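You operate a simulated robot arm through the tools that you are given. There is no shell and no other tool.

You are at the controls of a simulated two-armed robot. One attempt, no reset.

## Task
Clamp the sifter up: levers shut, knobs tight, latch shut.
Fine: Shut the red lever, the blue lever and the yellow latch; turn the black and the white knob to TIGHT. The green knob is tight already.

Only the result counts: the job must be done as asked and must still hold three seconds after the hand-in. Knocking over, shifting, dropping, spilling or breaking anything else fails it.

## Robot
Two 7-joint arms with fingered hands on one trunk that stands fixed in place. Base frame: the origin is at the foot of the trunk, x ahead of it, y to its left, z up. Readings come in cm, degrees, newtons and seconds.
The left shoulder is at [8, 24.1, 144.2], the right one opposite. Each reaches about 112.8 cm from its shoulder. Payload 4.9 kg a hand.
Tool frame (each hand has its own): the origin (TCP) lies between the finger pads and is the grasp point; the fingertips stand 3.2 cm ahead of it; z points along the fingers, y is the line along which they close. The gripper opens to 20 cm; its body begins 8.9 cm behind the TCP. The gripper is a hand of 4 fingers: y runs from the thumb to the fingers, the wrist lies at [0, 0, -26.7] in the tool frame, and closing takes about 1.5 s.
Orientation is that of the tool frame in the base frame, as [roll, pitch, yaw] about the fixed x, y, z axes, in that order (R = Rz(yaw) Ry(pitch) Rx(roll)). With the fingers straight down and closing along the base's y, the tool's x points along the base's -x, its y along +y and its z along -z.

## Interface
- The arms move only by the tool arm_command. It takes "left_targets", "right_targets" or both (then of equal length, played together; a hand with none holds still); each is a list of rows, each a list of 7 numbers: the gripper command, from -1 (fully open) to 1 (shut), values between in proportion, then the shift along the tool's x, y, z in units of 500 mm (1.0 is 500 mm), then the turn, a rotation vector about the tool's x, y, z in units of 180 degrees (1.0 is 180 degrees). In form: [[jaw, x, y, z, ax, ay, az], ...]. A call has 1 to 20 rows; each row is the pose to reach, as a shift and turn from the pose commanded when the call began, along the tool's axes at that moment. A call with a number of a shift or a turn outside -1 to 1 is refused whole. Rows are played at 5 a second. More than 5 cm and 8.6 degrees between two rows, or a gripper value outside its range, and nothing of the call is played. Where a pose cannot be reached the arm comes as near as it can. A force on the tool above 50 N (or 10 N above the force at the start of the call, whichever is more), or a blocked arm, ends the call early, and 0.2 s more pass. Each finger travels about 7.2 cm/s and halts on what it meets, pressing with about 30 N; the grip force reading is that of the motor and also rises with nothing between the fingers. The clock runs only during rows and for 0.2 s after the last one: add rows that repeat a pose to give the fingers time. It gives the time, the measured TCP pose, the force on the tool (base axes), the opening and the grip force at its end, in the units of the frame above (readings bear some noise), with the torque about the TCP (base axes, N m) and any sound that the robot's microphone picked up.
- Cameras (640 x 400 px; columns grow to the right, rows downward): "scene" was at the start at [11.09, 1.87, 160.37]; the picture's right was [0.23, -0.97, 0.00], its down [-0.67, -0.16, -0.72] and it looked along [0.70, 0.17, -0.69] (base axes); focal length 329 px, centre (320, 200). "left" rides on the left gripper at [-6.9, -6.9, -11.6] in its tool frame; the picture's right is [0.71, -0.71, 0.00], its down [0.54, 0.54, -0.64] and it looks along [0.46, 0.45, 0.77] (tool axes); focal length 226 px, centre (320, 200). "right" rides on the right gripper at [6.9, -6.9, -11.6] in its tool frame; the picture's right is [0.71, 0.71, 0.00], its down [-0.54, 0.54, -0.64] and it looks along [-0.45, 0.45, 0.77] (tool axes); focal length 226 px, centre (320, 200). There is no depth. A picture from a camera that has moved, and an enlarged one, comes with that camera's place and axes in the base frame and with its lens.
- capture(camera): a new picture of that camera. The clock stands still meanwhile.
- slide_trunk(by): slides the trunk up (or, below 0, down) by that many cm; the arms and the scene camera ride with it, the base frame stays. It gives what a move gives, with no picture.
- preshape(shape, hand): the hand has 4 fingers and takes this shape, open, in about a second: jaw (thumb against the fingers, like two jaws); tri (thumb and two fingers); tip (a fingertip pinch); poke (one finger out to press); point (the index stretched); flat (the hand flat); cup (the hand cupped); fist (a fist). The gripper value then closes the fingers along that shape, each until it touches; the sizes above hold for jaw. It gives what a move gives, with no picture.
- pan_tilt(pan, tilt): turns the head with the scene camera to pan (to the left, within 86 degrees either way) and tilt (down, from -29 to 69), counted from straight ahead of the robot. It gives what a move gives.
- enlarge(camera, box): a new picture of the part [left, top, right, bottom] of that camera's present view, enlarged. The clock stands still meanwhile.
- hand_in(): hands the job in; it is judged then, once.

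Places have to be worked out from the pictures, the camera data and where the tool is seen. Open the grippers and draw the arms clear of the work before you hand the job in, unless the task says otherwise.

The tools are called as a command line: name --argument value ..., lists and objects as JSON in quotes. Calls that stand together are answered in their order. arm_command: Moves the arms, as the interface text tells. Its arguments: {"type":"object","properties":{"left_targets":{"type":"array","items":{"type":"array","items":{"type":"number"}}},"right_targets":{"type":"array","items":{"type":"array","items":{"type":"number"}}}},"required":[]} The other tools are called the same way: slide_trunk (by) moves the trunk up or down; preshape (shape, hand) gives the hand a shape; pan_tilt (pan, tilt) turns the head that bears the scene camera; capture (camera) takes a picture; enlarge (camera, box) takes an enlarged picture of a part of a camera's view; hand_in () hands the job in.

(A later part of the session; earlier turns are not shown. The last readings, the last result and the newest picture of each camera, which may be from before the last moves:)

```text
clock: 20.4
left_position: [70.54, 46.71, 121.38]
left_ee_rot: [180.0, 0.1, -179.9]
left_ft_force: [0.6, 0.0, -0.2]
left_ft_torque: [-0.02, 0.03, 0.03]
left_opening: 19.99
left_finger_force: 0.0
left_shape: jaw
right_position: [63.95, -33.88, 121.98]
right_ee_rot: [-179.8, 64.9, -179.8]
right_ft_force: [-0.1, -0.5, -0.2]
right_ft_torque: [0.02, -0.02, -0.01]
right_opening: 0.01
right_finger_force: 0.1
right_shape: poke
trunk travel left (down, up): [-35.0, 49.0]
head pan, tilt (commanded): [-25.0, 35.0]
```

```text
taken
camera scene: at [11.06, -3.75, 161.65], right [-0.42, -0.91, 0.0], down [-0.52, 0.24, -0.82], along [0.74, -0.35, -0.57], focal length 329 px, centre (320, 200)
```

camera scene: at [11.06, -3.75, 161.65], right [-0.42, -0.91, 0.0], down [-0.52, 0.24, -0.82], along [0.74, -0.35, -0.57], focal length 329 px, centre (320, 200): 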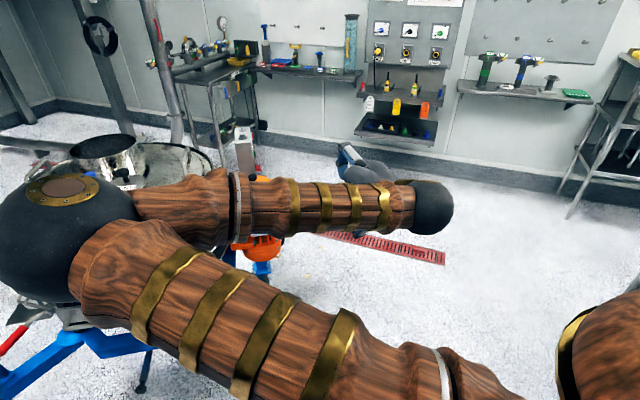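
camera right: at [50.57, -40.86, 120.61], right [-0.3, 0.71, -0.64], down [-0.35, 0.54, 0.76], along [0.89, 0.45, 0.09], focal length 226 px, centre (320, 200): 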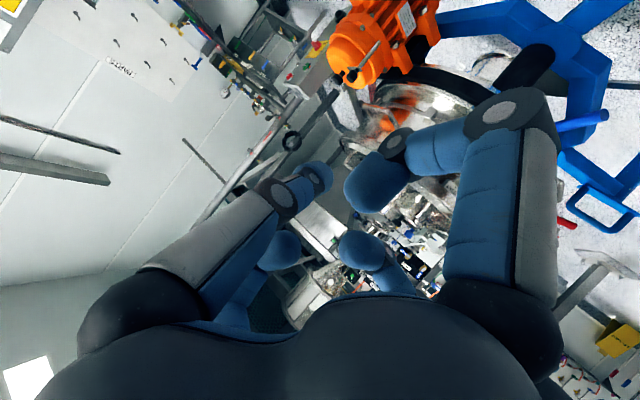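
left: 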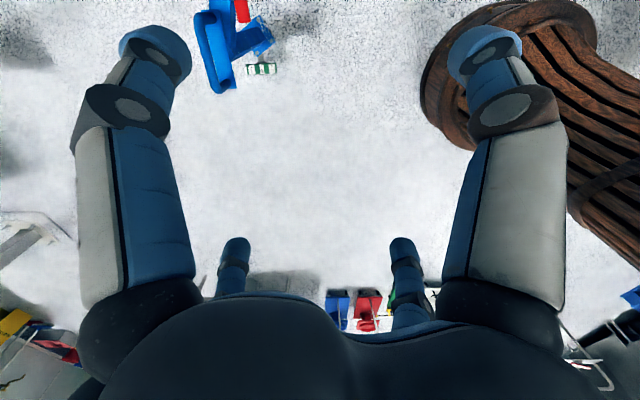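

I try the "point" shape and view it, since a straight stretched finger would suit pushing the nub.

preshape --shape "point" --hand "right"

capture --camera "right"

enlarge --camera "scene" --box '[300, 110, 480, 260]'

preshape --shape "point" --hand "left"

capture --camera "left"

```text
clock: 21.3
left_position: [70.6, 46.72, 121.34]
left_ee_rot: [180.0, 0.0, -179.9]
left_ft_force: [0.0, -0.1, -0.1]
left_ft_torque: [0.02, -0.01, -0.02]
left_opening: 19.98
left_finger_force: 0.1
left_shape: jaw
right_position: [63.91, -33.95, 121.97]
right_ee_rot: [-179.8, 64.9, -179.7]
right_ft_force: [0.2, 0.0, -0.3]
right_ft_torque: [0.01, 0.0, -0.03]
right_opening: 19.55
right_finger_force: 0.2
right_shape: point
trunk travel left (down, up): [-35.0, 49.0]
head pan, tilt (commanded): [-25.0, 35.0]
```

```text
taken
camera right: at [50.6, -40.86, 120.61], right [-0.3, 0.71, -0.64], down [-0.35, 0.54, 0.76], along [0.89, 0.45, 0.09], focal length 226 px, centre (320, 200)
```

right: 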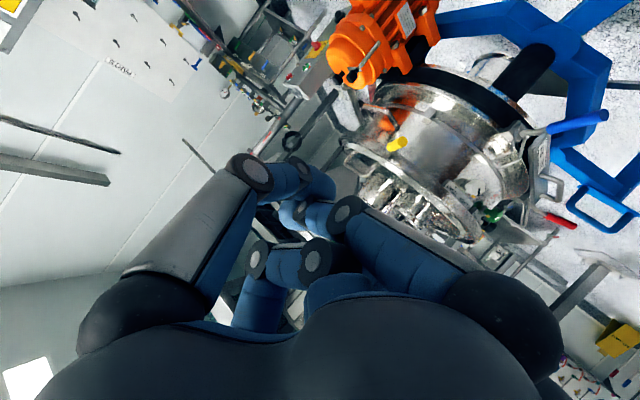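

```text
2.67 times, centred on (390, 185) of scene
camera zoom: at [11.05, -3.77, 161.66], right [-0.42, -0.91, 0.0], down [-0.52, 0.24, -0.82], along [0.74, -0.35, -0.57], focal length 878 px, centre (133, 240)
```

zoom: 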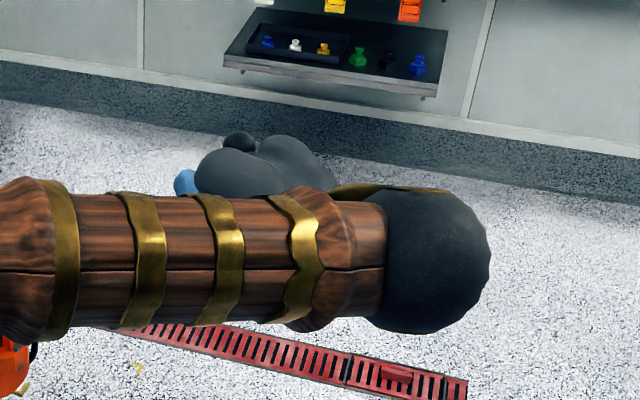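

```text
clock: 22.2
left_position: [70.67, 46.67, 121.49]
left_ee_rot: [180.0, -0.1, 179.9]
left_ft_force: [0.4, -0.4, -0.3]
left_ft_torque: [0.02, -0.02, 0.02]
left_opening: 0.0
left_finger_force: 0.2
left_shape: point
right_position: [63.94, -33.86, 121.93]
right_ee_rot: [-179.7, 65.0, -179.8]
right_ft_force: [0.0, 0.2, 0.5]
right_ft_torque: [-0.03, -0.01, 0.03]
right_opening: 19.53
right_finger_force: 0.0
right_shape: point
trunk travel left (down, up): [-35.0, 49.0]
head pan, tilt (commanded): [-25.0, 35.0]
```

```text
taken
camera left: at [77.44, 39.84, 133.07], right [-0.71, -0.71, 0.0], down [-0.54, 0.54, 0.64], along [-0.46, 0.45, -0.77], focal length 226 px, centre (320, 200)
```

left: 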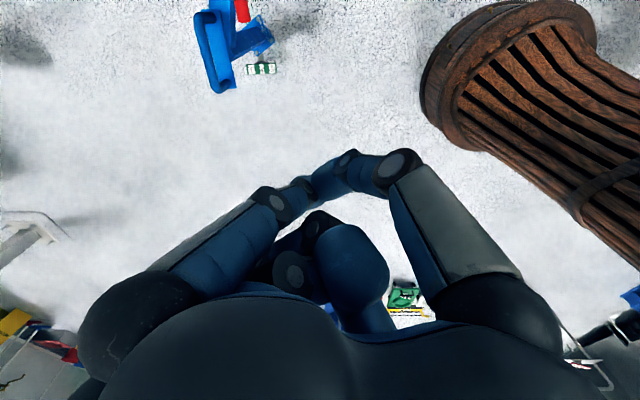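

I zoom in the present right-hand view at the front of the drum to measure the rim, knobs and clamp from the side.

enlarge --camera "right" --box '[440, 150, 560, 240]'

enlarge --camera "right" --box '[460, 160, 510, 200]'

enlarge --camera "right" --box '[340, 90, 440, 170]'

```text
4.44 times, centred on (500, 195) of right
camera zoom: at [50.6, -40.86, 120.61], right [-0.3, 0.71, -0.64], down [-0.35, 0.54, 0.76], along [0.89, 0.45, 0.09], focal length 1005 px, centre (-480, 222)
```

zoom: 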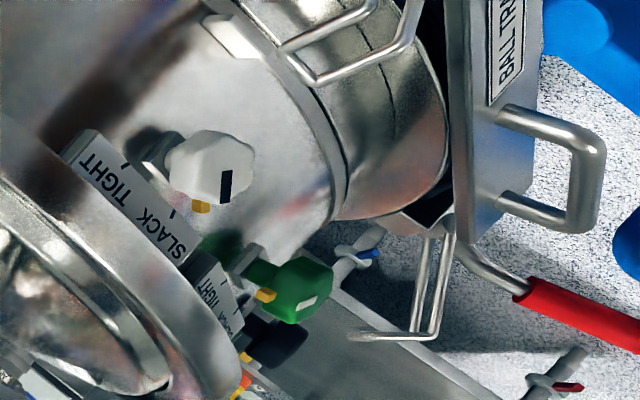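

```text
10.00 times, centred on (485, 180) of right
camera zoom: at [50.6, -40.86, 120.61], right [-0.3, 0.71, -0.64], down [-0.35, 0.54, 0.76], along [0.89, 0.45, 0.09], focal length 2261 px, centre (-1330, 400)
```

zoom: 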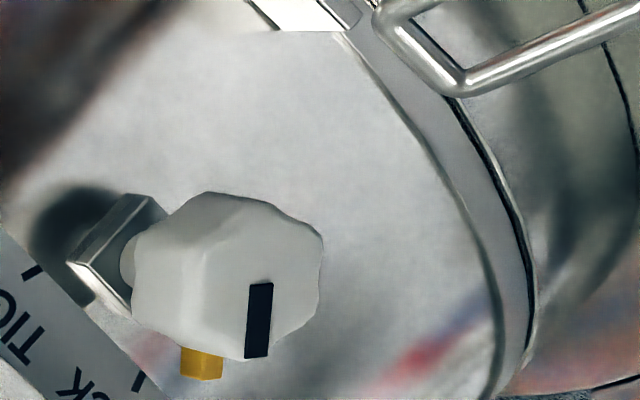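

```text
5.00 times, centred on (390, 130) of right
camera zoom: at [50.6, -40.86, 120.61], right [-0.3, 0.71, -0.64], down [-0.35, 0.54, 0.76], along [0.89, 0.45, 0.09], focal length 1130 px, centre (-30, 550)
```

zoom: 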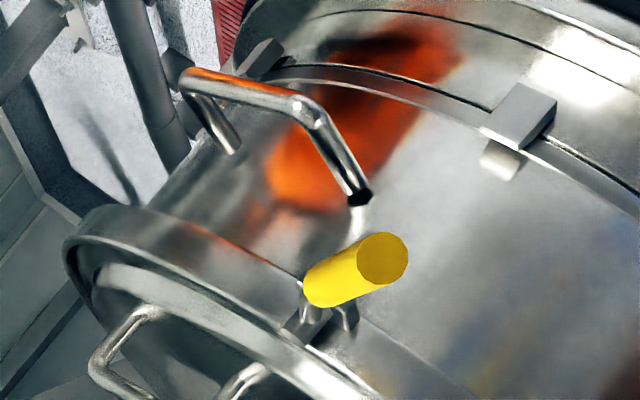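

The side view gives a good fix: white knob face centre ≈ (88.4, 9.9, 99.0), nub at its upper left (~50° from vertical); rim underside at z≈104. I'll grip knobs like a chuck with the jaw shape, pitched 15° down. First jaw shapes, then bring the right hand to a staging point in front of the white knob.

preshape --shape "jaw" --hand "right"

preshape --shape "jaw" --hand "left"

pan_tilt --pan 13.4 --tilt 43.6

arm_command --right_targets '[[-0.4, 0.0244, 0.0733, 0.0264, -0.0054, -0.005, -0.002], [-0.3, 0.0487, 0.1465, 0.0527, -0.0109, -0.0101, -0.004], [-0.2, 0.0731, 0.2198, 0.0791, -0.0163, -0.0151, -0.0059], [-0.1, 0.0975, 0.2931, 0.1055, -0.0218, -0.0201, -0.0079], [0, 0.1218, 0.3664, 0.1318, -0.0272, -0.0252, -0.0099], [0, 0.1462, 0.4396, 0.1582, -0.0327, -0.0302, -0.0119], [0, 0.1705, 0.5129, 0.1845, -0.0381, -0.0353, -0.0139], [0, 0.1949, 0.5862, 0.2109, -0.0436, -0.0403, -0.0159], [0, 0.2193, 0.6595, 0.2373, -0.049, -0.0453, -0.0178], [0, 0.2436, 0.7327, 0.2636, -0.0545, -0.0504, -0.0198], [0, 0.268, 0.806, 0.29, -0.0599, -0.0554, -0.0218], [0, 0.268, 0.806, 0.29, -0.0599, -0.0554, -0.0218]]'

capture --camera "scene"

capture --camera "right"

```text
clock: 23.1
left_position: [70.49, 46.67, 121.39]
left_ee_rot: [-180.0, 0.0, -179.9]
left_ft_force: [0.5, -0.6, -0.3]
left_ft_torque: [0.06, 0.01, -0.02]
left_opening: 0.0
left_finger_force: 0.2
left_shape: point
right_position: [63.86, -33.9, 121.92]
right_ee_rot: [-179.8, 64.9, -179.8]
right_ft_force: [-0.6, 0.1, 1.2]
right_ft_torque: [0.01, -0.01, 0.02]
right_opening: 19.98
right_finger_force: 0.0
right_shape: jaw
trunk travel left (down, up): [-35.0, 49.0]
head pan, tilt (commanded): [-25.0, 35.0]
```

```text
clock: 24.0
left_position: [70.62, 46.67, 121.43]
left_ee_rot: [180.0, 0.0, -179.9]
left_ft_force: [-0.3, 0.3, 0.7]
left_ft_torque: [-0.02, 0.02, -0.01]
left_opening: 19.98
left_finger_force: 0.0
left_shape: jaw
right_position: [64.01, -33.92, 121.98]
right_ee_rot: [-179.9, 64.9, -179.8]
right_ft_force: [0.0, -1.1, -0.2]
right_ft_torque: [0.04, -0.01, -0.03]
right_opening: 19.99
right_finger_force: 0.0
right_shape: jaw
trunk travel left (down, up): [-35.0, 49.0]
head pan, tilt (commanded): [-25.0, 35.0]
```

```text
clock: 25.0
left_position: [70.61, 46.72, 121.44]
left_ee_rot: [-179.9, 0.0, -179.8]
left_ft_force: [-1.0, -0.7, 0.4]
left_ft_torque: [0.0, 0.01, 0.03]
left_opening: 19.98
left_finger_force: 0.0
left_shape: jaw
right_position: [63.89, -33.8, 121.89]
right_ee_rot: [-179.8, 64.9, -179.8]
right_ft_force: [0.3, 0.3, 0.5]
right_ft_torque: [0.03, 0.03, -0.01]
right_opening: 19.99
right_finger_force: 0.1
right_shape: jaw
trunk travel left (down, up): [-35.0, 49.0]
head pan, tilt (commanded): [13.4, 43.6]
```

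```text
clock: 27.8
left_position: [70.26, 46.92, 121.62]
left_ee_rot: [-180.0, 0.1, -180.0]
left_ft_force: [-0.1, -0.7, 0.2]
left_ft_torque: [-0.02, -0.05, 0.04]
left_opening: 19.97
left_finger_force: 0.2
left_shape: jaw
right_position: [77.09, -4.44, 108.06]
right_ee_rot: [164.4, 77.4, 165.5]
right_ft_force: [-0.5, 0.1, -1.2]
right_ft_torque: [-0.03, -0.05, -0.07]
right_opening: 10.0
right_finger_force: 0.2
right_shape: jaw
right hand out of reach, approached as far as the arm can: row 3, 4, 5, 6, 7
trunk travel left (down, up): [-35.0, 49.0]
head pan, tilt (commanded): [13.4, 43.6]
stopped in row 12 (right hand): the arm was blocked; the commanded pose is now the measured one
```

```text
taken
camera scene: at [10.76, 1.97, 160.41], right [0.23, -0.97, 0.0], down [-0.67, -0.16, -0.72], along [0.71, 0.17, -0.69], focal length 329 px, centre (320, 200)
```

scene: 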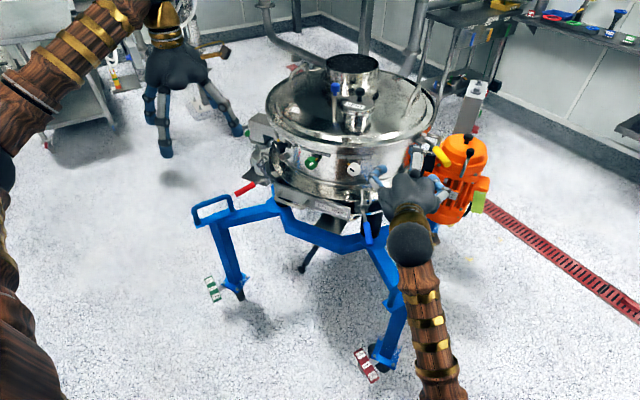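

```text
taken
camera right: at [64.46, -11.3, 103.43], right [-0.16, 0.74, -0.65], down [-0.52, 0.5, 0.7], along [0.84, 0.45, 0.31], focal length 226 px, centre (320, 200)
```

right: 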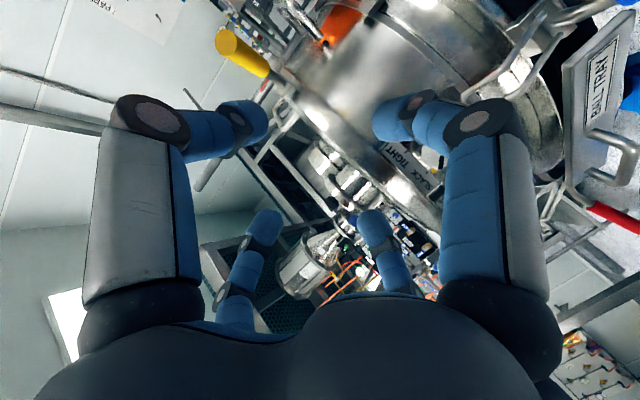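

The right arm has switched to a better elbow-down posture, with the view now clear. I continue to the staging point straight in front of the white knob (12 cm off its face).

arm_command --right_targets '[[0, 0.0261, 0.0465, 0.0058, -0.0107, 0.0035, -0.0064], [0, 0.0522, 0.093, 0.0117, -0.0214, 0.007, -0.0128], [0, 0.0784, 0.1396, 0.0175, -0.0322, 0.0106, -0.0193], [0, 0.1045, 0.1861, 0.0234, -0.0429, 0.0141, -0.0257], [0, 0.1306, 0.2326, 0.0292, -0.0536, 0.0176, -0.0321], [0, 0.1306, 0.2326, 0.0292, -0.0536, 0.0176, -0.0321]]'

capture --camera "scene"

capture --camera "right"

```text
clock: 29.2
left_position: [70.6, 46.71, 121.36]
left_ee_rot: [-180.0, 0.0, -179.9]
left_ft_force: [0.6, -1.8, 0.0]
left_ft_torque: [0.0, -0.02, 0.0]
left_opening: 20.02
left_finger_force: 0.0
left_shape: jaw
right_position: [77.25, 7.46, 101.97]
right_ee_rot: [179.8, 74.8, -168.8]
right_ft_force: [-0.3, -0.6, -0.2]
right_ft_torque: [-0.01, 0.06, 0.02]
right_opening: 9.99
right_finger_force: 0.1
right_shape: jaw
trunk travel left (down, up): [-35.0, 49.0]
head pan, tilt (commanded): [13.4, 43.6]
```

```text
taken
camera scene: at [11.08, 1.82, 160.37], right [0.23, -0.97, 0.0], down [-0.67, -0.16, -0.72], along [0.7, 0.17, -0.69], focal length 329 px, centre (320, 200)
```

scene: 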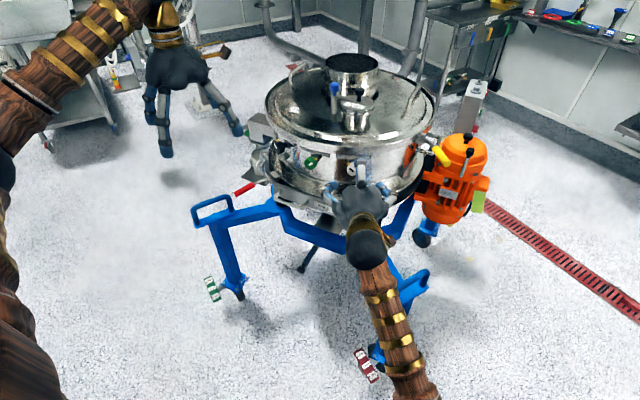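

```text
taken
camera right: at [65.89, -1.98, 98.26], right [-0.32, 0.66, -0.68], down [-0.58, 0.44, 0.69], along [0.75, 0.61, 0.24], focal length 226 px, centre (320, 200)
```

right: 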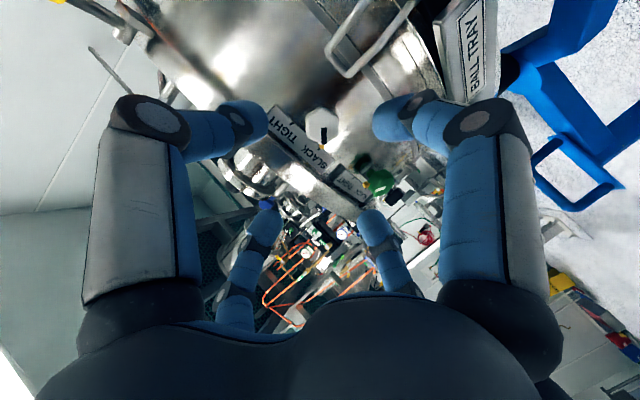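

The hand is where intended and the white knob appears within a couple of pixels of my prediction. I zoom in to check the knob and surroundings from here.

enlarge --camera "right" --box '[260, 80, 380, 155]'

enlarge --camera "scene" --box '[310, 140, 410, 250]'

```text
5.33 times, centred on (320, 118) of right
camera zoom: at [65.89, -1.98, 98.26], right [-0.32, 0.66, -0.68], down [-0.58, 0.44, 0.69], along [0.75, 0.61, 0.24], focal length 1206 px, centre (320, 640)
```

zoom: 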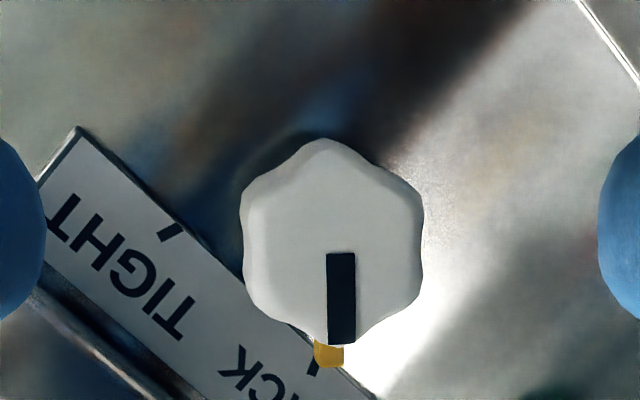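

```text
3.64 times, centred on (360, 195) of scene
camera zoom: at [11.08, 1.82, 160.37], right [0.23, -0.97, 0.0], down [-0.67, -0.16, -0.72], along [0.7, 0.17, -0.69], focal length 1198 px, centre (174, 218)
```

zoom: 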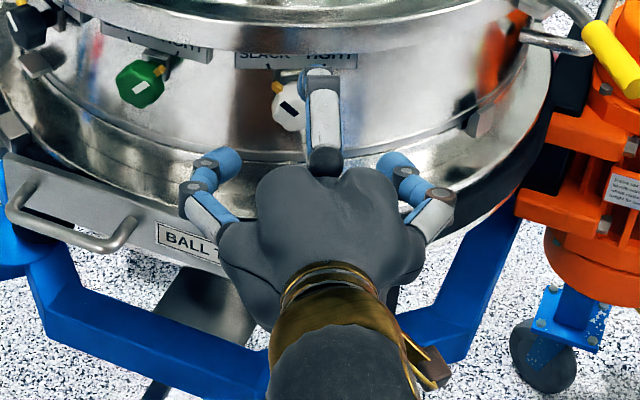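

Pointer is exactly between the up and left fingers, so the chuck can straddle it. I narrow the opening to 5.6 cm and advance to 3 cm short of the grip position.

arm_command --right_targets '[[0.2, -0.0008, 0.001, 0.04, 0, 0, 0], [0.44, -0.0016, 0.002, 0.08, 0, 0, 0], [0.44, -0.0033, 0.0043, 0.12, 0, 0, 0], [0.44, -0.0033, 0.0043, 0.142, 0, 0, 0], [0.44, -0.0033, 0.0043, 0.142, 0, 0, 0]]'

capture --camera "right"

enlarge --camera "scene" --box '[310, 120, 410, 200]'

```text
clock: 30.4
left_position: [70.52, 46.67, 121.48]
left_ee_rot: [-180.0, 0.0, -179.9]
left_ft_force: [0.0, 0.5, -0.8]
left_ft_torque: [0.0, -0.02, 0.05]
left_opening: 19.96
left_finger_force: 0.1
left_shape: jaw
right_position: [84.02, 8.97, 100.11]
right_ee_rot: [179.8, 74.8, -168.9]
right_ft_force: [-0.3, 0.5, 0.3]
right_ft_torque: [0.02, -0.02, 0.0]
right_opening: 5.64
right_finger_force: 0.0
right_shape: jaw
trunk travel left (down, up): [-35.0, 49.0]
head pan, tilt (commanded): [13.4, 43.6]
```

```text
taken
camera right: at [72.56, -0.39, 96.54], right [-0.32, 0.66, -0.68], down [-0.58, 0.44, 0.69], along [0.75, 0.61, 0.24], focal length 226 px, centre (320, 200)
```

right: 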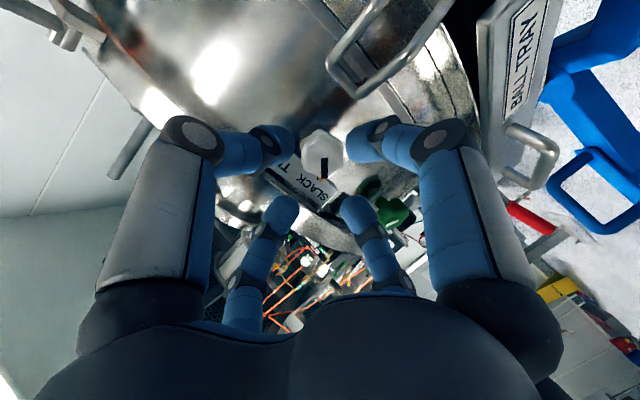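

```text
5.00 times, centred on (360, 160) of scene
camera zoom: at [11.04, 1.85, 160.38], right [0.23, -0.97, 0.0], down [-0.67, -0.16, -0.72], along [0.7, 0.17, -0.69], focal length 1646 px, centre (120, 400)
```

zoom: 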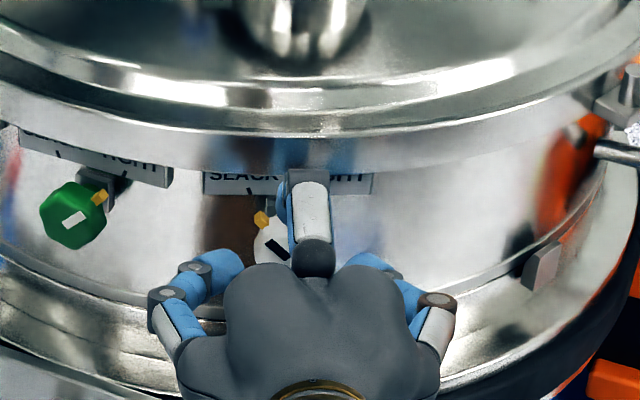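

I zoom to check alignment of fingers around the knob.

enlarge --camera "right" --box '[260, 110, 380, 210]'

```text
4.00 times, centred on (320, 160) of right
camera zoom: at [72.56, -0.39, 96.54], right [-0.32, 0.66, -0.68], down [-0.58, 0.44, 0.69], along [0.75, 0.61, 0.24], focal length 904 px, centre (320, 360)
```

zoom: 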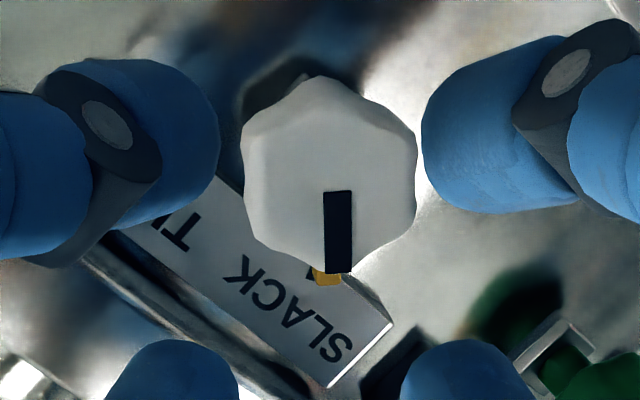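

Two hand-camera views agree on the knob face at (89.05, 10.2, 98.5). I advance 3.9 cm so the fingertips surround the front of the knob.

arm_command --right_targets '[[0.44, 0, 0.002, 0.026, 0, 0, 0], [0.44, 0, 0.004, 0.052, 0, 0, 0], [0.44, 0, 0.0041, 0.0777, 0, 0, 0], [0.44, 0, 0.0041, 0.0777, 0, 0, 0]]'

enlarge --camera "right" --box '[240, 100, 400, 220]'

enlarge --camera "scene" --box '[320, 130, 400, 190]'

```text
clock: 31.4
left_position: [70.46, 46.81, 121.5]
left_ee_rot: [-179.9, 0.0, -179.9]
left_ft_force: [0.8, 0.9, 0.8]
left_ft_torque: [0.01, -0.02, -0.02]
left_opening: 20.0
left_finger_force: 0.1
left_shape: jaw
right_position: [87.53, 9.96, 99.05]
right_ee_rot: [179.8, 74.8, -168.9]
right_ft_force: [-4.3, -0.4, -1.3]
right_ft_torque: [0.03, -0.14, 0.02]
right_opening: 5.63
right_finger_force: 0.0
right_shape: jaw
trunk travel left (down, up): [-35.0, 49.0]
head pan, tilt (commanded): [13.4, 43.6]
```

```text
3.33 times, centred on (320, 160) of right
camera zoom: at [76.19, 0.54, 95.52], right [-0.32, 0.66, -0.68], down [-0.58, 0.44, 0.69], along [0.75, 0.61, 0.24], focal length 754 px, centre (320, 333)
```

zoom: 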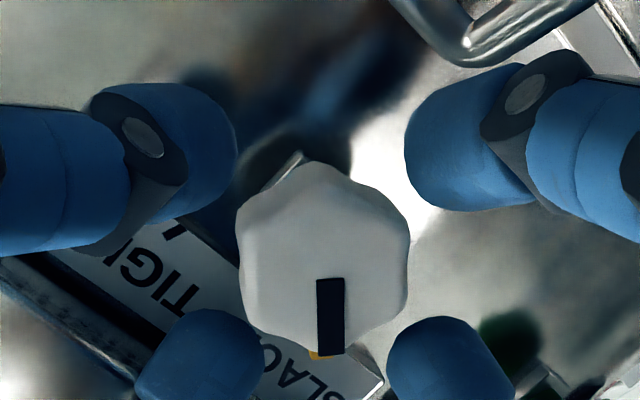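

```text
6.67 times, centred on (360, 160) of scene
camera zoom: at [11.03, 1.85, 160.37], right [0.23, -0.97, 0.0], down [-0.67, -0.16, -0.72], along [0.7, 0.17, -0.69], focal length 2195 px, centre (53, 467)
```

zoom: 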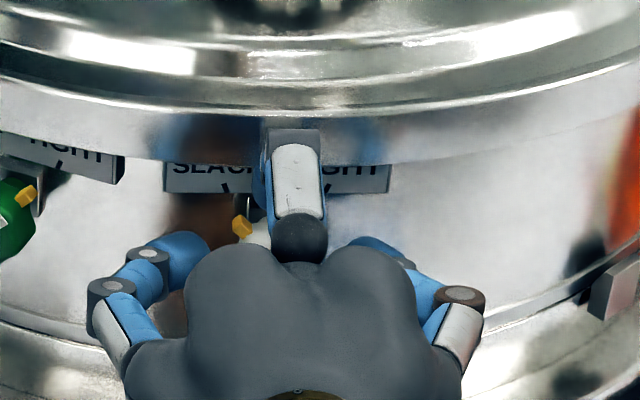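

Light contact (4 N) on the top finger, likely the rim. I back off 0.3 cm and close the fingers on the knob.

arm_command --right_targets '[[0.44, 0, 0, -0.006, 0, 0, 0], [0.6, 0, 0, -0.006, 0, 0, 0], [0.8, 0, 0, -0.006, 0, 0, 0], [1, 0, 0, -0.006, 0, 0, 0], [1, 0, 0, -0.006, 0, 0, 0], [1, 0, 0, -0.006, 0, 0, 0]]'

enlarge --camera "right" --box '[240, 100, 400, 220]'

```text
clock: 32.8
left_position: [70.64, 46.84, 121.4]
left_ee_rot: [-180.0, 0.0, -179.9]
left_ft_force: [-0.7, -0.2, 0.0]
left_ft_torque: [-0.01, -0.02, 0.01]
left_opening: 19.98
left_finger_force: 0.1
left_shape: jaw
right_position: [87.36, 9.97, 99.15]
right_ee_rot: [179.7, 74.8, -168.9]
right_ft_force: [5.8, -0.1, 0.8]
right_ft_torque: [0.04, -0.26, 0.0]
right_opening: 3.34
right_finger_force: 29.8
right_shape: jaw
trunk travel left (down, up): [-35.0, 49.0]
head pan, tilt (commanded): [13.4, 43.6]
```

```text
3.33 times, centred on (320, 160) of right
camera zoom: at [76.0, 0.47, 95.59], right [-0.32, 0.66, -0.68], down [-0.58, 0.44, 0.69], along [0.75, 0.61, 0.24], focal length 754 px, centre (320, 333)
```

zoom: 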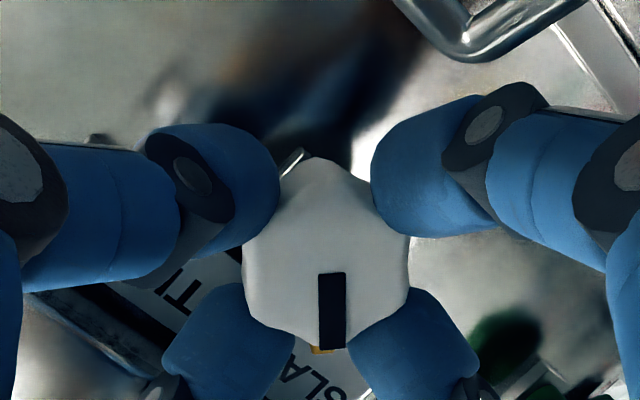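

A clean four-finger grip on the knob (opening 3.3 cm). I turn it clockwise 40° about the tool axis in 8° steps, watching forces.

arm_command --right_targets '[[1, 0, 0, 0, 0, 0, 0.0444], [1, 0, 0, 0, 0, 0, 0.0889], [1, 0, 0, 0, 0, 0, 0.1333], [1, 0, 0, 0, 0, 0, 0.1778], [1, 0, 0, 0, 0, 0, 0.2222]]'

capture --camera "right"

enlarge --camera "scene" --box '[310, 130, 410, 200]'

```text
clock: 34.0
left_position: [70.71, 46.74, 121.4]
left_ee_rot: [-179.9, 0.0, -179.9]
left_ft_force: [0.1, 0.4, 0.5]
left_ft_torque: [0.01, 0.0, 0.02]
left_opening: 20.01
left_finger_force: 0.1
left_shape: jaw
right_position: [87.35, 9.88, 99.26]
right_ee_rot: [112.8, 47.6, 118.5]
right_ft_force: [11.2, -1.9, 7.5]
right_ft_torque: [0.03, -0.52, 0.63]
right_opening: 3.28
right_finger_force: 30.2
right_shape: jaw
trunk travel left (down, up): [-35.0, 49.0]
head pan, tilt (commanded): [13.4, 43.6]
```

```text
taken
camera right: at [74.11, 6.3, 92.89], right [-0.22, 0.97, -0.08], down [-0.43, -0.02, 0.9], along [0.88, 0.23, 0.42], focal length 226 px, centre (320, 200)
```

right: 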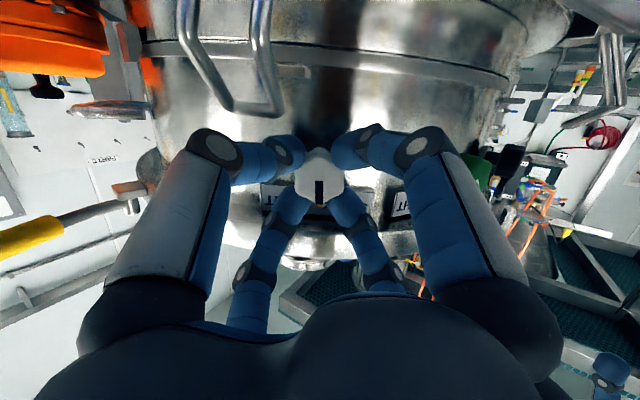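

```text
5.71 times, centred on (360, 165) of scene
camera zoom: at [11.15, 1.83, 160.37], right [0.23, -0.97, 0.0], down [-0.67, -0.16, -0.72], along [0.7, 0.17, -0.69], focal length 1882 px, centre (91, 400)
```

zoom: 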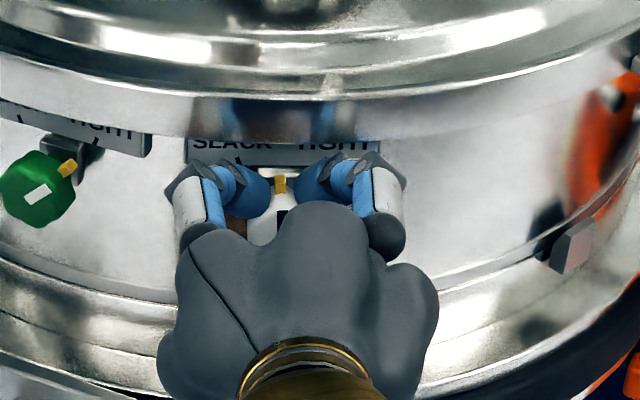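

The knob follows without slipping (nub now at the top). I continue another 32°.

arm_command --right_targets '[[1, 0, 0, 0, 0, 0, 0.0444], [1, 0, 0, 0, 0, 0, 0.0889], [1, 0, 0, 0, 0, 0, 0.1333], [1, 0, 0, 0, 0, 0, 0.1778]]'

capture --camera "right"

enlarge --camera "scene" --box '[310, 130, 410, 200]'

```text
clock: 35.0
left_position: [70.56, 46.64, 121.42]
left_ee_rot: [180.0, 0.0, 180.0]
left_ft_force: [-0.6, -0.2, -0.7]
left_ft_torque: [0.01, 0.0, 0.02]
left_opening: 20.0
left_finger_force: 0.1
left_shape: jaw
right_position: [87.3, 9.8, 99.36]
right_ee_rot: [105.8, 17.1, 106.1]
right_ft_force: [9.0, -3.4, 9.3]
right_ft_torque: [0.15, -1.02, 0.67]
right_opening: 3.27
right_finger_force: 29.7
right_shape: jaw
trunk travel left (down, up): [-35.0, 49.0]
head pan, tilt (commanded): [13.4, 43.6]
```

```text
taken
camera right: at [73.27, 11.46, 93.89], right [-0.06, 0.9, 0.44], down [-0.36, -0.43, 0.83], along [0.93, -0.11, 0.35], focal length 226 px, centre (320, 200)
```

right: 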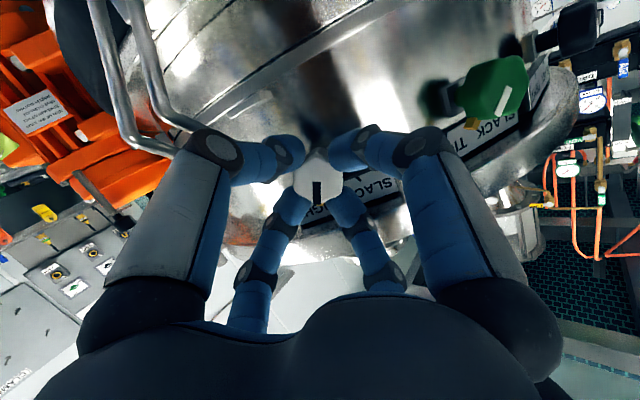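

```text
5.71 times, centred on (360, 165) of scene
camera zoom: at [11.06, 1.8, 160.38], right [0.23, -0.97, 0.0], down [-0.67, -0.16, -0.72], along [0.7, 0.17, -0.69], focal length 1882 px, centre (91, 400)
```

zoom: 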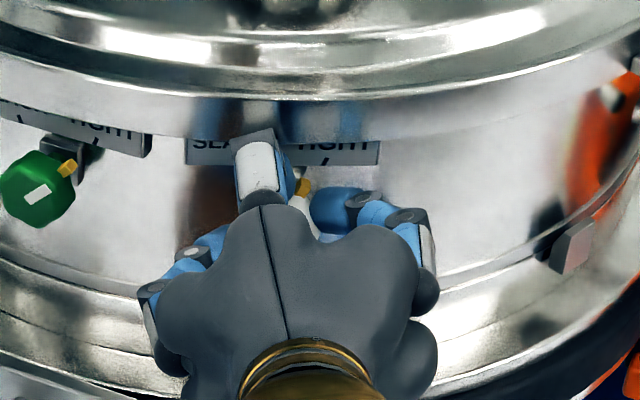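

72° done, nub now right of vertical. I go on in small steps toward the TIGHT tick.

arm_command --right_targets '[[1, 0, 0, 0, 0, 0, 0.0389], [1, 0, 0, 0, 0, 0, 0.0722], [1, 0, 0, 0, 0, 0, 0.1]]'

enlarge --camera "scene" --box '[310, 130, 410, 200]'

enlarge --camera "right" --box '[240, 100, 400, 220]'

```text
clock: 35.8
left_position: [70.54, 46.68, 121.49]
left_ee_rot: [-180.0, 0.0, -179.9]
left_ft_force: [-0.6, 0.7, 0.8]
left_ft_torque: [-0.03, 0.02, -0.05]
left_opening: 19.99
left_finger_force: 0.1
left_shape: jaw
right_position: [87.32, 9.77, 99.27]
right_ee_rot: [105.3, -0.3, 101.3]
right_ft_force: [7.8, -8.1, 8.5]
right_ft_torque: [0.11, -1.02, 0.42]
right_opening: 3.31
right_finger_force: 30.2
right_shape: jaw
trunk travel left (down, up): [-35.0, 49.0]
head pan, tilt (commanded): [13.4, 43.6]
```

```text
5.71 times, centred on (360, 165) of scene
camera zoom: at [11.06, 1.77, 160.37], right [0.23, -0.97, 0.0], down [-0.67, -0.16, -0.72], along [0.7, 0.17, -0.69], focal length 1882 px, centre (91, 400)
```

zoom: 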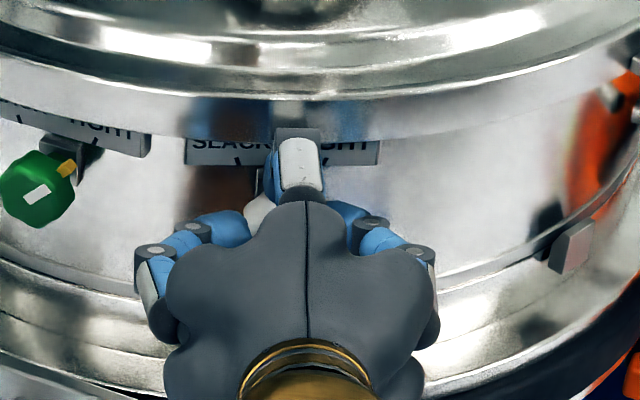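

```text
3.33 times, centred on (320, 160) of right
camera zoom: at [73.22, 13.96, 95.61], right [0.04, 0.73, 0.68], down [-0.36, -0.63, 0.69], along [0.93, -0.28, 0.24], focal length 754 px, centre (320, 333)
```

zoom: 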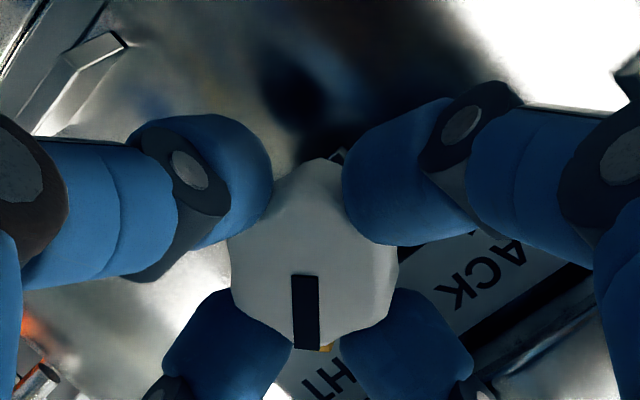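

90° turned in total. I open the fingers and back off to check the pointer against the TIGHT tick and the green knob.

arm_command --right_targets '[[0.7, 0, 0, 0, 0, 0, 0], [0.44, 0, 0, 0, 0, 0, 0], [0.44, 0, 0, 0, 0, 0, 0], [0.44, 0, 0, -0.03, 0, 0, 0], [0.44, 0, 0, -0.09, 0, 0, 0], [0.3, 0, 0, -0.16, 0, 0, 0], [0.2, 0, 0, -0.2, 0, 0, 0]]'

capture --camera "right"

enlarge --camera "right" --box '[240, 60, 400, 180]'

enlarge --camera "scene" --box '[290, 140, 380, 180]'

```text
clock: 37.4
left_position: [70.49, 46.78, 121.36]
left_ee_rot: [-180.0, 0.0, -179.9]
left_ft_force: [0.0, 0.3, 0.1]
left_ft_torque: [-0.06, -0.02, 0.01]
left_opening: 20.0
left_finger_force: 0.1
left_shape: jaw
right_position: [77.72, 8.02, 101.88]
right_ee_rot: [105.1, -0.2, 101.3]
right_ft_force: [-0.3, -0.9, -0.3]
right_ft_torque: [0.03, 0.03, 0.04]
right_opening: 7.95
right_finger_force: 0.1
right_shape: jaw
trunk travel left (down, up): [-35.0, 49.0]
head pan, tilt (commanded): [13.4, 43.6]
```

```text
taken
camera right: at [63.7, 12.18, 98.3], right [0.04, 0.73, 0.68], down [-0.36, -0.63, 0.69], along [0.93, -0.28, 0.24], focal length 226 px, centre (320, 200)
```

right: 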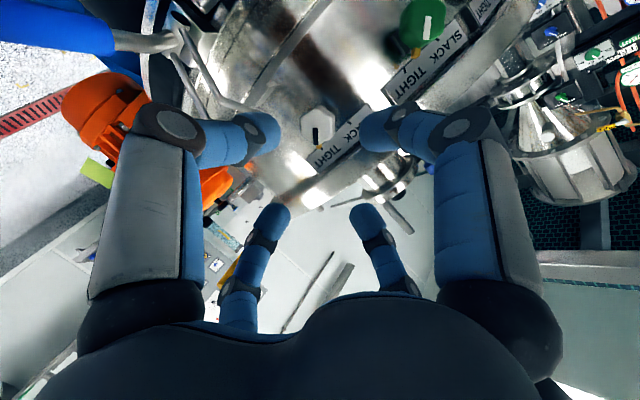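

```text
3.33 times, centred on (320, 120) of right
camera zoom: at [63.7, 12.18, 98.3], right [0.04, 0.73, 0.68], down [-0.36, -0.63, 0.69], along [0.93, -0.28, 0.24], focal length 754 px, centre (320, 467)
```

zoom: 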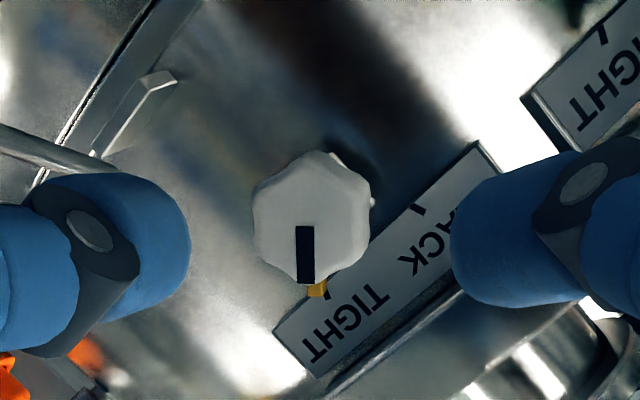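

```text
7.11 times, centred on (335, 160) of scene
camera zoom: at [11.04, 1.83, 160.38], right [0.23, -0.97, 0.0], down [-0.67, -0.16, -0.72], along [0.7, 0.17, -0.69], focal length 2342 px, centre (213, 484)
```

zoom: 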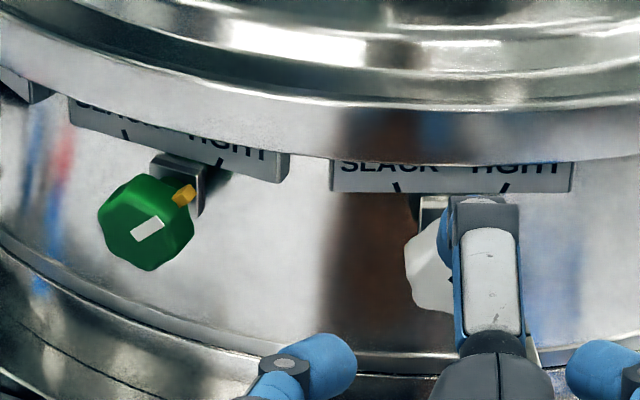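

The nub sits next to the TIGHT tick. I slide the hand to the right to let the head camera compare white and green knobs.

arm_command --right_targets '[[0, -0.06, 0, -0.03, 0, 0, 0], [0, -0.14, 0, -0.06, 0, 0, 0], [0, -0.22, 0, -0.06, 0, 0, 0], [0, -0.28, 0, -0.06, 0, 0, 0]]'

enlarge --camera "scene" --box '[328, 148, 376, 178]'

enlarge --camera "scene" --box '[292, 142, 340, 172]'

capture --camera "scene"

```text
clock: 38.4
left_position: [70.49, 46.7, 121.45]
left_ee_rot: [180.0, 0.1, -179.8]
left_ft_force: [-0.3, -0.3, -0.1]
left_ft_torque: [0.03, 0.02, 0.01]
left_opening: 20.0
left_finger_force: 0.0
left_shape: jaw
right_position: [76.93, 4.79, 102.33]
right_ee_rot: [105.2, -0.1, 101.3]
right_ft_force: [-0.3, 0.0, -0.2]
right_ft_torque: [-0.02, 0.01, 0.03]
right_opening: 9.96
right_finger_force: 0.0
right_shape: jaw
right hand out of reach, approached as far as the arm can: row 2, 3, 4
trunk travel left (down, up): [-35.0, 49.0]
head pan, tilt (commanded): [13.4, 43.6]
```

```text
13.33 times, centred on (352, 163) of scene
camera zoom: at [11.05, 1.79, 160.38], right [0.23, -0.97, 0.0], down [-0.67, -0.16, -0.72], along [0.7, 0.17, -0.69], focal length 4391 px, centre (-107, 693)
```

zoom: 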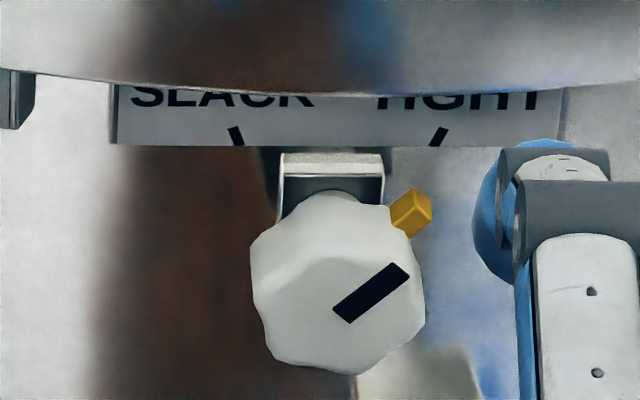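

```text
13.33 times, centred on (316, 157) of scene
camera zoom: at [11.05, 1.79, 160.38], right [0.23, -0.97, 0.0], down [-0.67, -0.16, -0.72], along [0.7, 0.17, -0.69], focal length 4391 px, centre (373, 773)
```

zoom: 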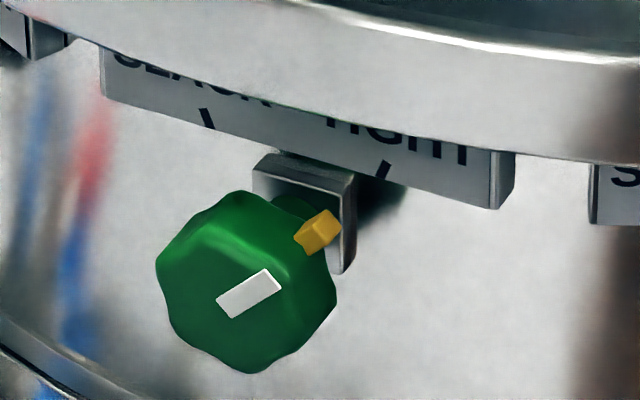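

```text
taken
camera scene: at [11.05, 1.79, 160.38], right [0.23, -0.97, 0.0], down [-0.67, -0.16, -0.72], along [0.7, 0.17, -0.69], focal length 329 px, centre (320, 200)
```

scene: 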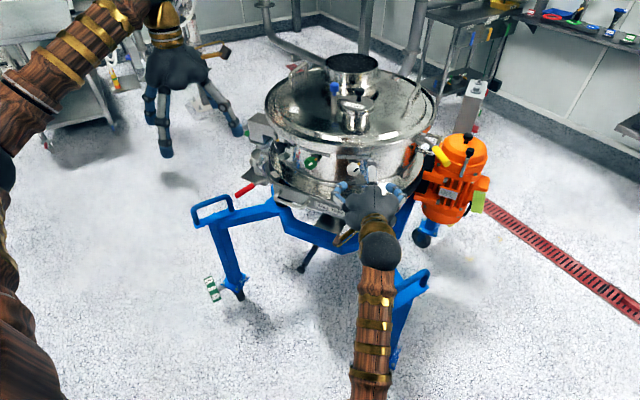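

White now mirrors its start position and matches the green knob's pointer angle (≈+43° vs ≈+41°), so it is TIGHT. Next, the blue lever: I roll the hand back 45° and draw it back a little.

arm_command --right_targets '[[0, 0, 0, -0.02, 0, 0, -0.042], [0, 0, 0, -0.04, 0, 0, -0.084], [0, 0, 0, -0.06, 0, 0, -0.126], [0, 0, 0, -0.08, 0, 0, -0.168], [0, 0, 0, -0.1, 0, 0, -0.21], [0, 0, 0, -0.12, 0, 0, -0.25], [0, 0, 0, -0.12, 0, 0, -0.25]]'

capture --camera "scene"

```text
clock: 40.0
left_position: [70.5, 46.71, 121.53]
left_ee_rot: [-179.9, -0.1, -179.9]
left_ft_force: [-0.4, 0.6, 0.8]
left_ft_torque: [-0.02, -0.02, -0.02]
left_opening: 19.97
left_finger_force: 0.0
left_shape: jaw
right_position: [71.31, 3.85, 103.82]
right_ee_rot: [111.1, 42.9, 116.2]
right_ft_force: [-0.8, 0.0, -0.3]
right_ft_torque: [0.04, -0.01, -0.02]
right_opening: 10.0
right_finger_force: 0.0
right_shape: jaw
trunk travel left (down, up): [-35.0, 49.0]
head pan, tilt (commanded): [13.4, 43.6]
```

```text
taken
camera scene: at [11.08, 1.89, 160.37], right [0.23, -0.97, 0.0], down [-0.67, -0.16, -0.72], along [0.7, 0.17, -0.69], focal length 329 px, centre (320, 200)
```

scene: 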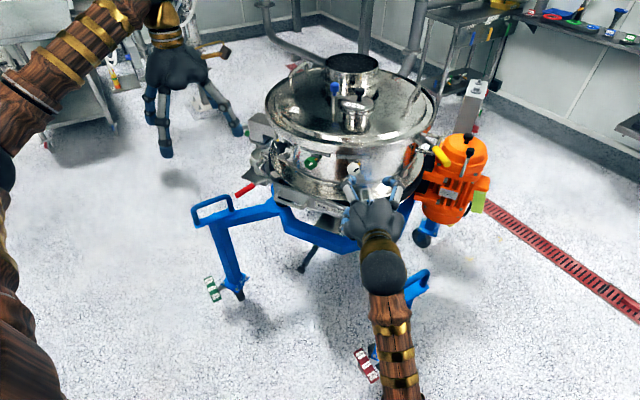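

Now I draw the right hand further back to x≈64, narrowing the fingers, before lowering the trunk.

arm_command --right_targets '[[0.3, 0.0068, -0.0116, -0.0486, 0, 0, 0], [0.6, 0.0136, -0.0232, -0.0973, 0, 0, 0], [0.75, 0.0204, -0.0348, -0.1459, 0, 0, 0], [0.75, 0.0204, -0.0348, -0.1459, 0, 0, 0]]'

capture --camera "right"

```text
clock: 41.0
left_position: [70.53, 46.79, 121.48]
left_ee_rot: [180.0, -0.1, -180.0]
left_ft_force: [0.4, 0.6, 0.1]
left_ft_torque: [0.0, 0.03, -0.02]
left_opening: 20.01
left_finger_force: 0.0
left_shape: jaw
right_position: [63.94, 1.99, 103.94]
right_ee_rot: [111.1, 43.0, 116.1]
right_ft_force: [-0.4, -0.1, 0.2]
right_ft_torque: [0.01, 0.01, 0.01]
right_opening: 2.56
right_finger_force: 0.0
right_shape: jaw
trunk travel left (down, up): [-35.0, 49.0]
head pan, tilt (commanded): [13.4, 43.6]
```

```text
taken
camera right: at [50.55, -0.93, 97.57], right [-0.2, 0.98, 0.0], down [-0.41, -0.08, 0.91], along [0.89, 0.18, 0.42], focal length 226 px, centre (320, 200)
```

right: 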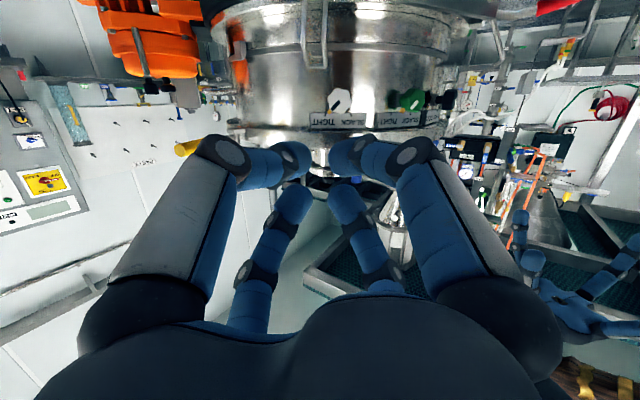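

Everything is clear below. I lower the trunk by 20 cm to bring the hand to lever height.

slide_trunk --by -20

capture --camera "scene"

capture --camera "right"

```text
clock: 43.2
left_position: [70.55, 46.69, 101.46]
left_ee_rot: [180.0, 0.0, -179.9]
left_ft_force: [-0.7, -0.4, -0.7]
left_ft_torque: [0.0, 0.02, 0.0]
left_opening: 20.0
left_finger_force: 0.0
left_shape: jaw
right_position: [63.98, 1.8, 83.9]
right_ee_rot: [111.0, 43.0, 116.1]
right_ft_force: [-0.5, -0.4, 0.1]
right_ft_torque: [0.0, 0.0, -0.02]
right_opening: 2.54
right_finger_force: 0.1
right_shape: jaw
trunk travel left (down, up): [-15.0, 69.0]
head pan, tilt (commanded): [13.4, 43.6]
```

```text
taken
camera scene: at [11.05, 1.85, 140.38], right [0.23, -0.97, 0.0], down [-0.67, -0.16, -0.72], along [0.7, 0.17, -0.69], focal length 329 px, centre (320, 200)
```

scene: 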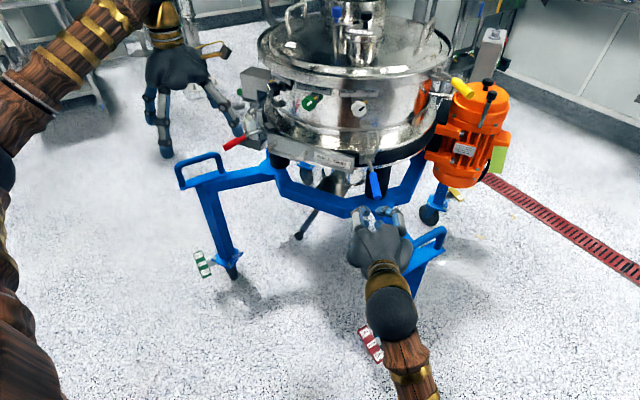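

```text
taken
camera right: at [50.54, -0.94, 77.59], right [-0.2, 0.98, 0.0], down [-0.41, -0.08, 0.91], along [0.89, 0.18, 0.42], focal length 226 px, centre (320, 200)
```

right: 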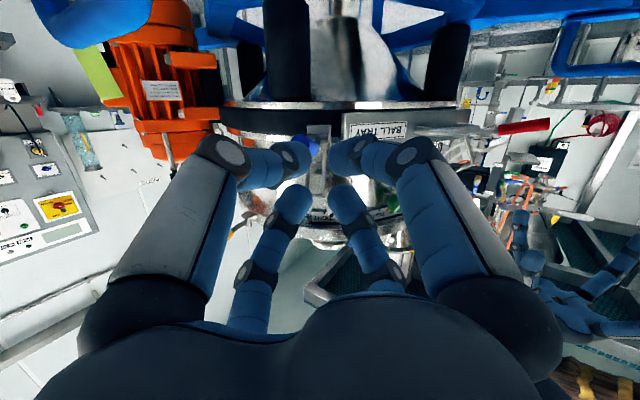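

Both cameras now see the blue lever. I zoom to fix its position precisely.

enlarge --camera "right" --box '[270, 100, 370, 175]'

enlarge --camera "scene" --box '[340, 130, 420, 220]'

enlarge --camera "scene" --box '[210, 60, 330, 170]'

```text
5.33 times, centred on (320, 138) of right
camera zoom: at [50.54, -0.94, 77.59], right [-0.2, 0.98, 0.0], down [-0.41, -0.08, 0.91], along [0.89, 0.18, 0.42], focal length 1206 px, centre (320, 533)
```

zoom: 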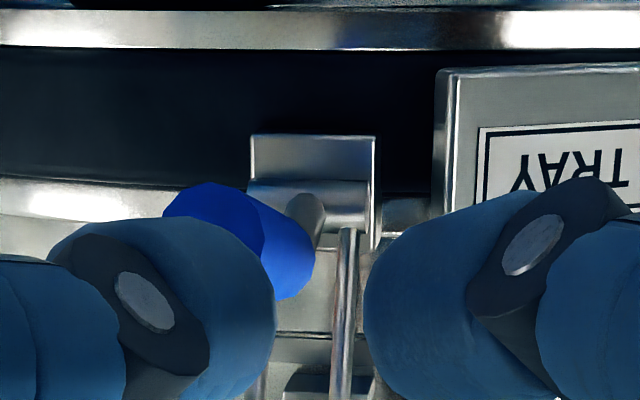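

```text
4.44 times, centred on (380, 175) of scene
camera zoom: at [11.05, 1.85, 140.38], right [0.23, -0.97, 0.0], down [-0.67, -0.16, -0.72], along [0.7, 0.17, -0.69], focal length 1464 px, centre (53, 311)
```

zoom: 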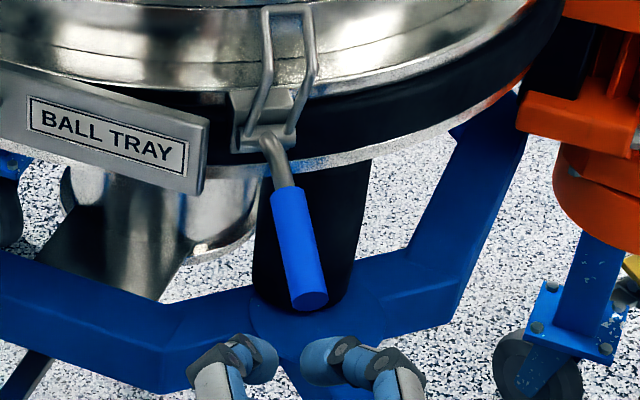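

```text
3.64 times, centred on (270, 115) of scene
camera zoom: at [11.05, 1.85, 140.38], right [0.23, -0.97, 0.0], down [-0.67, -0.16, -0.72], along [0.7, 0.17, -0.69], focal length 1198 px, centre (502, 509)
```

zoom: 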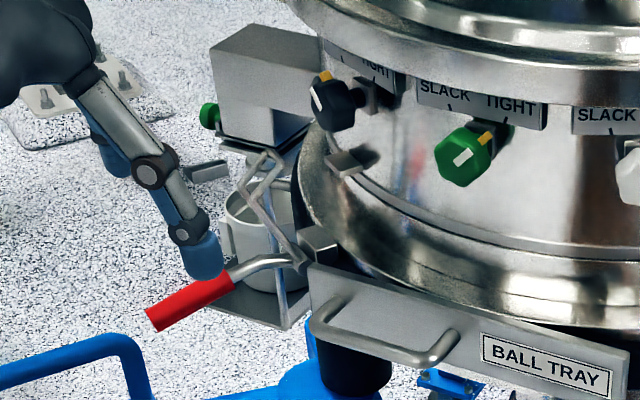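

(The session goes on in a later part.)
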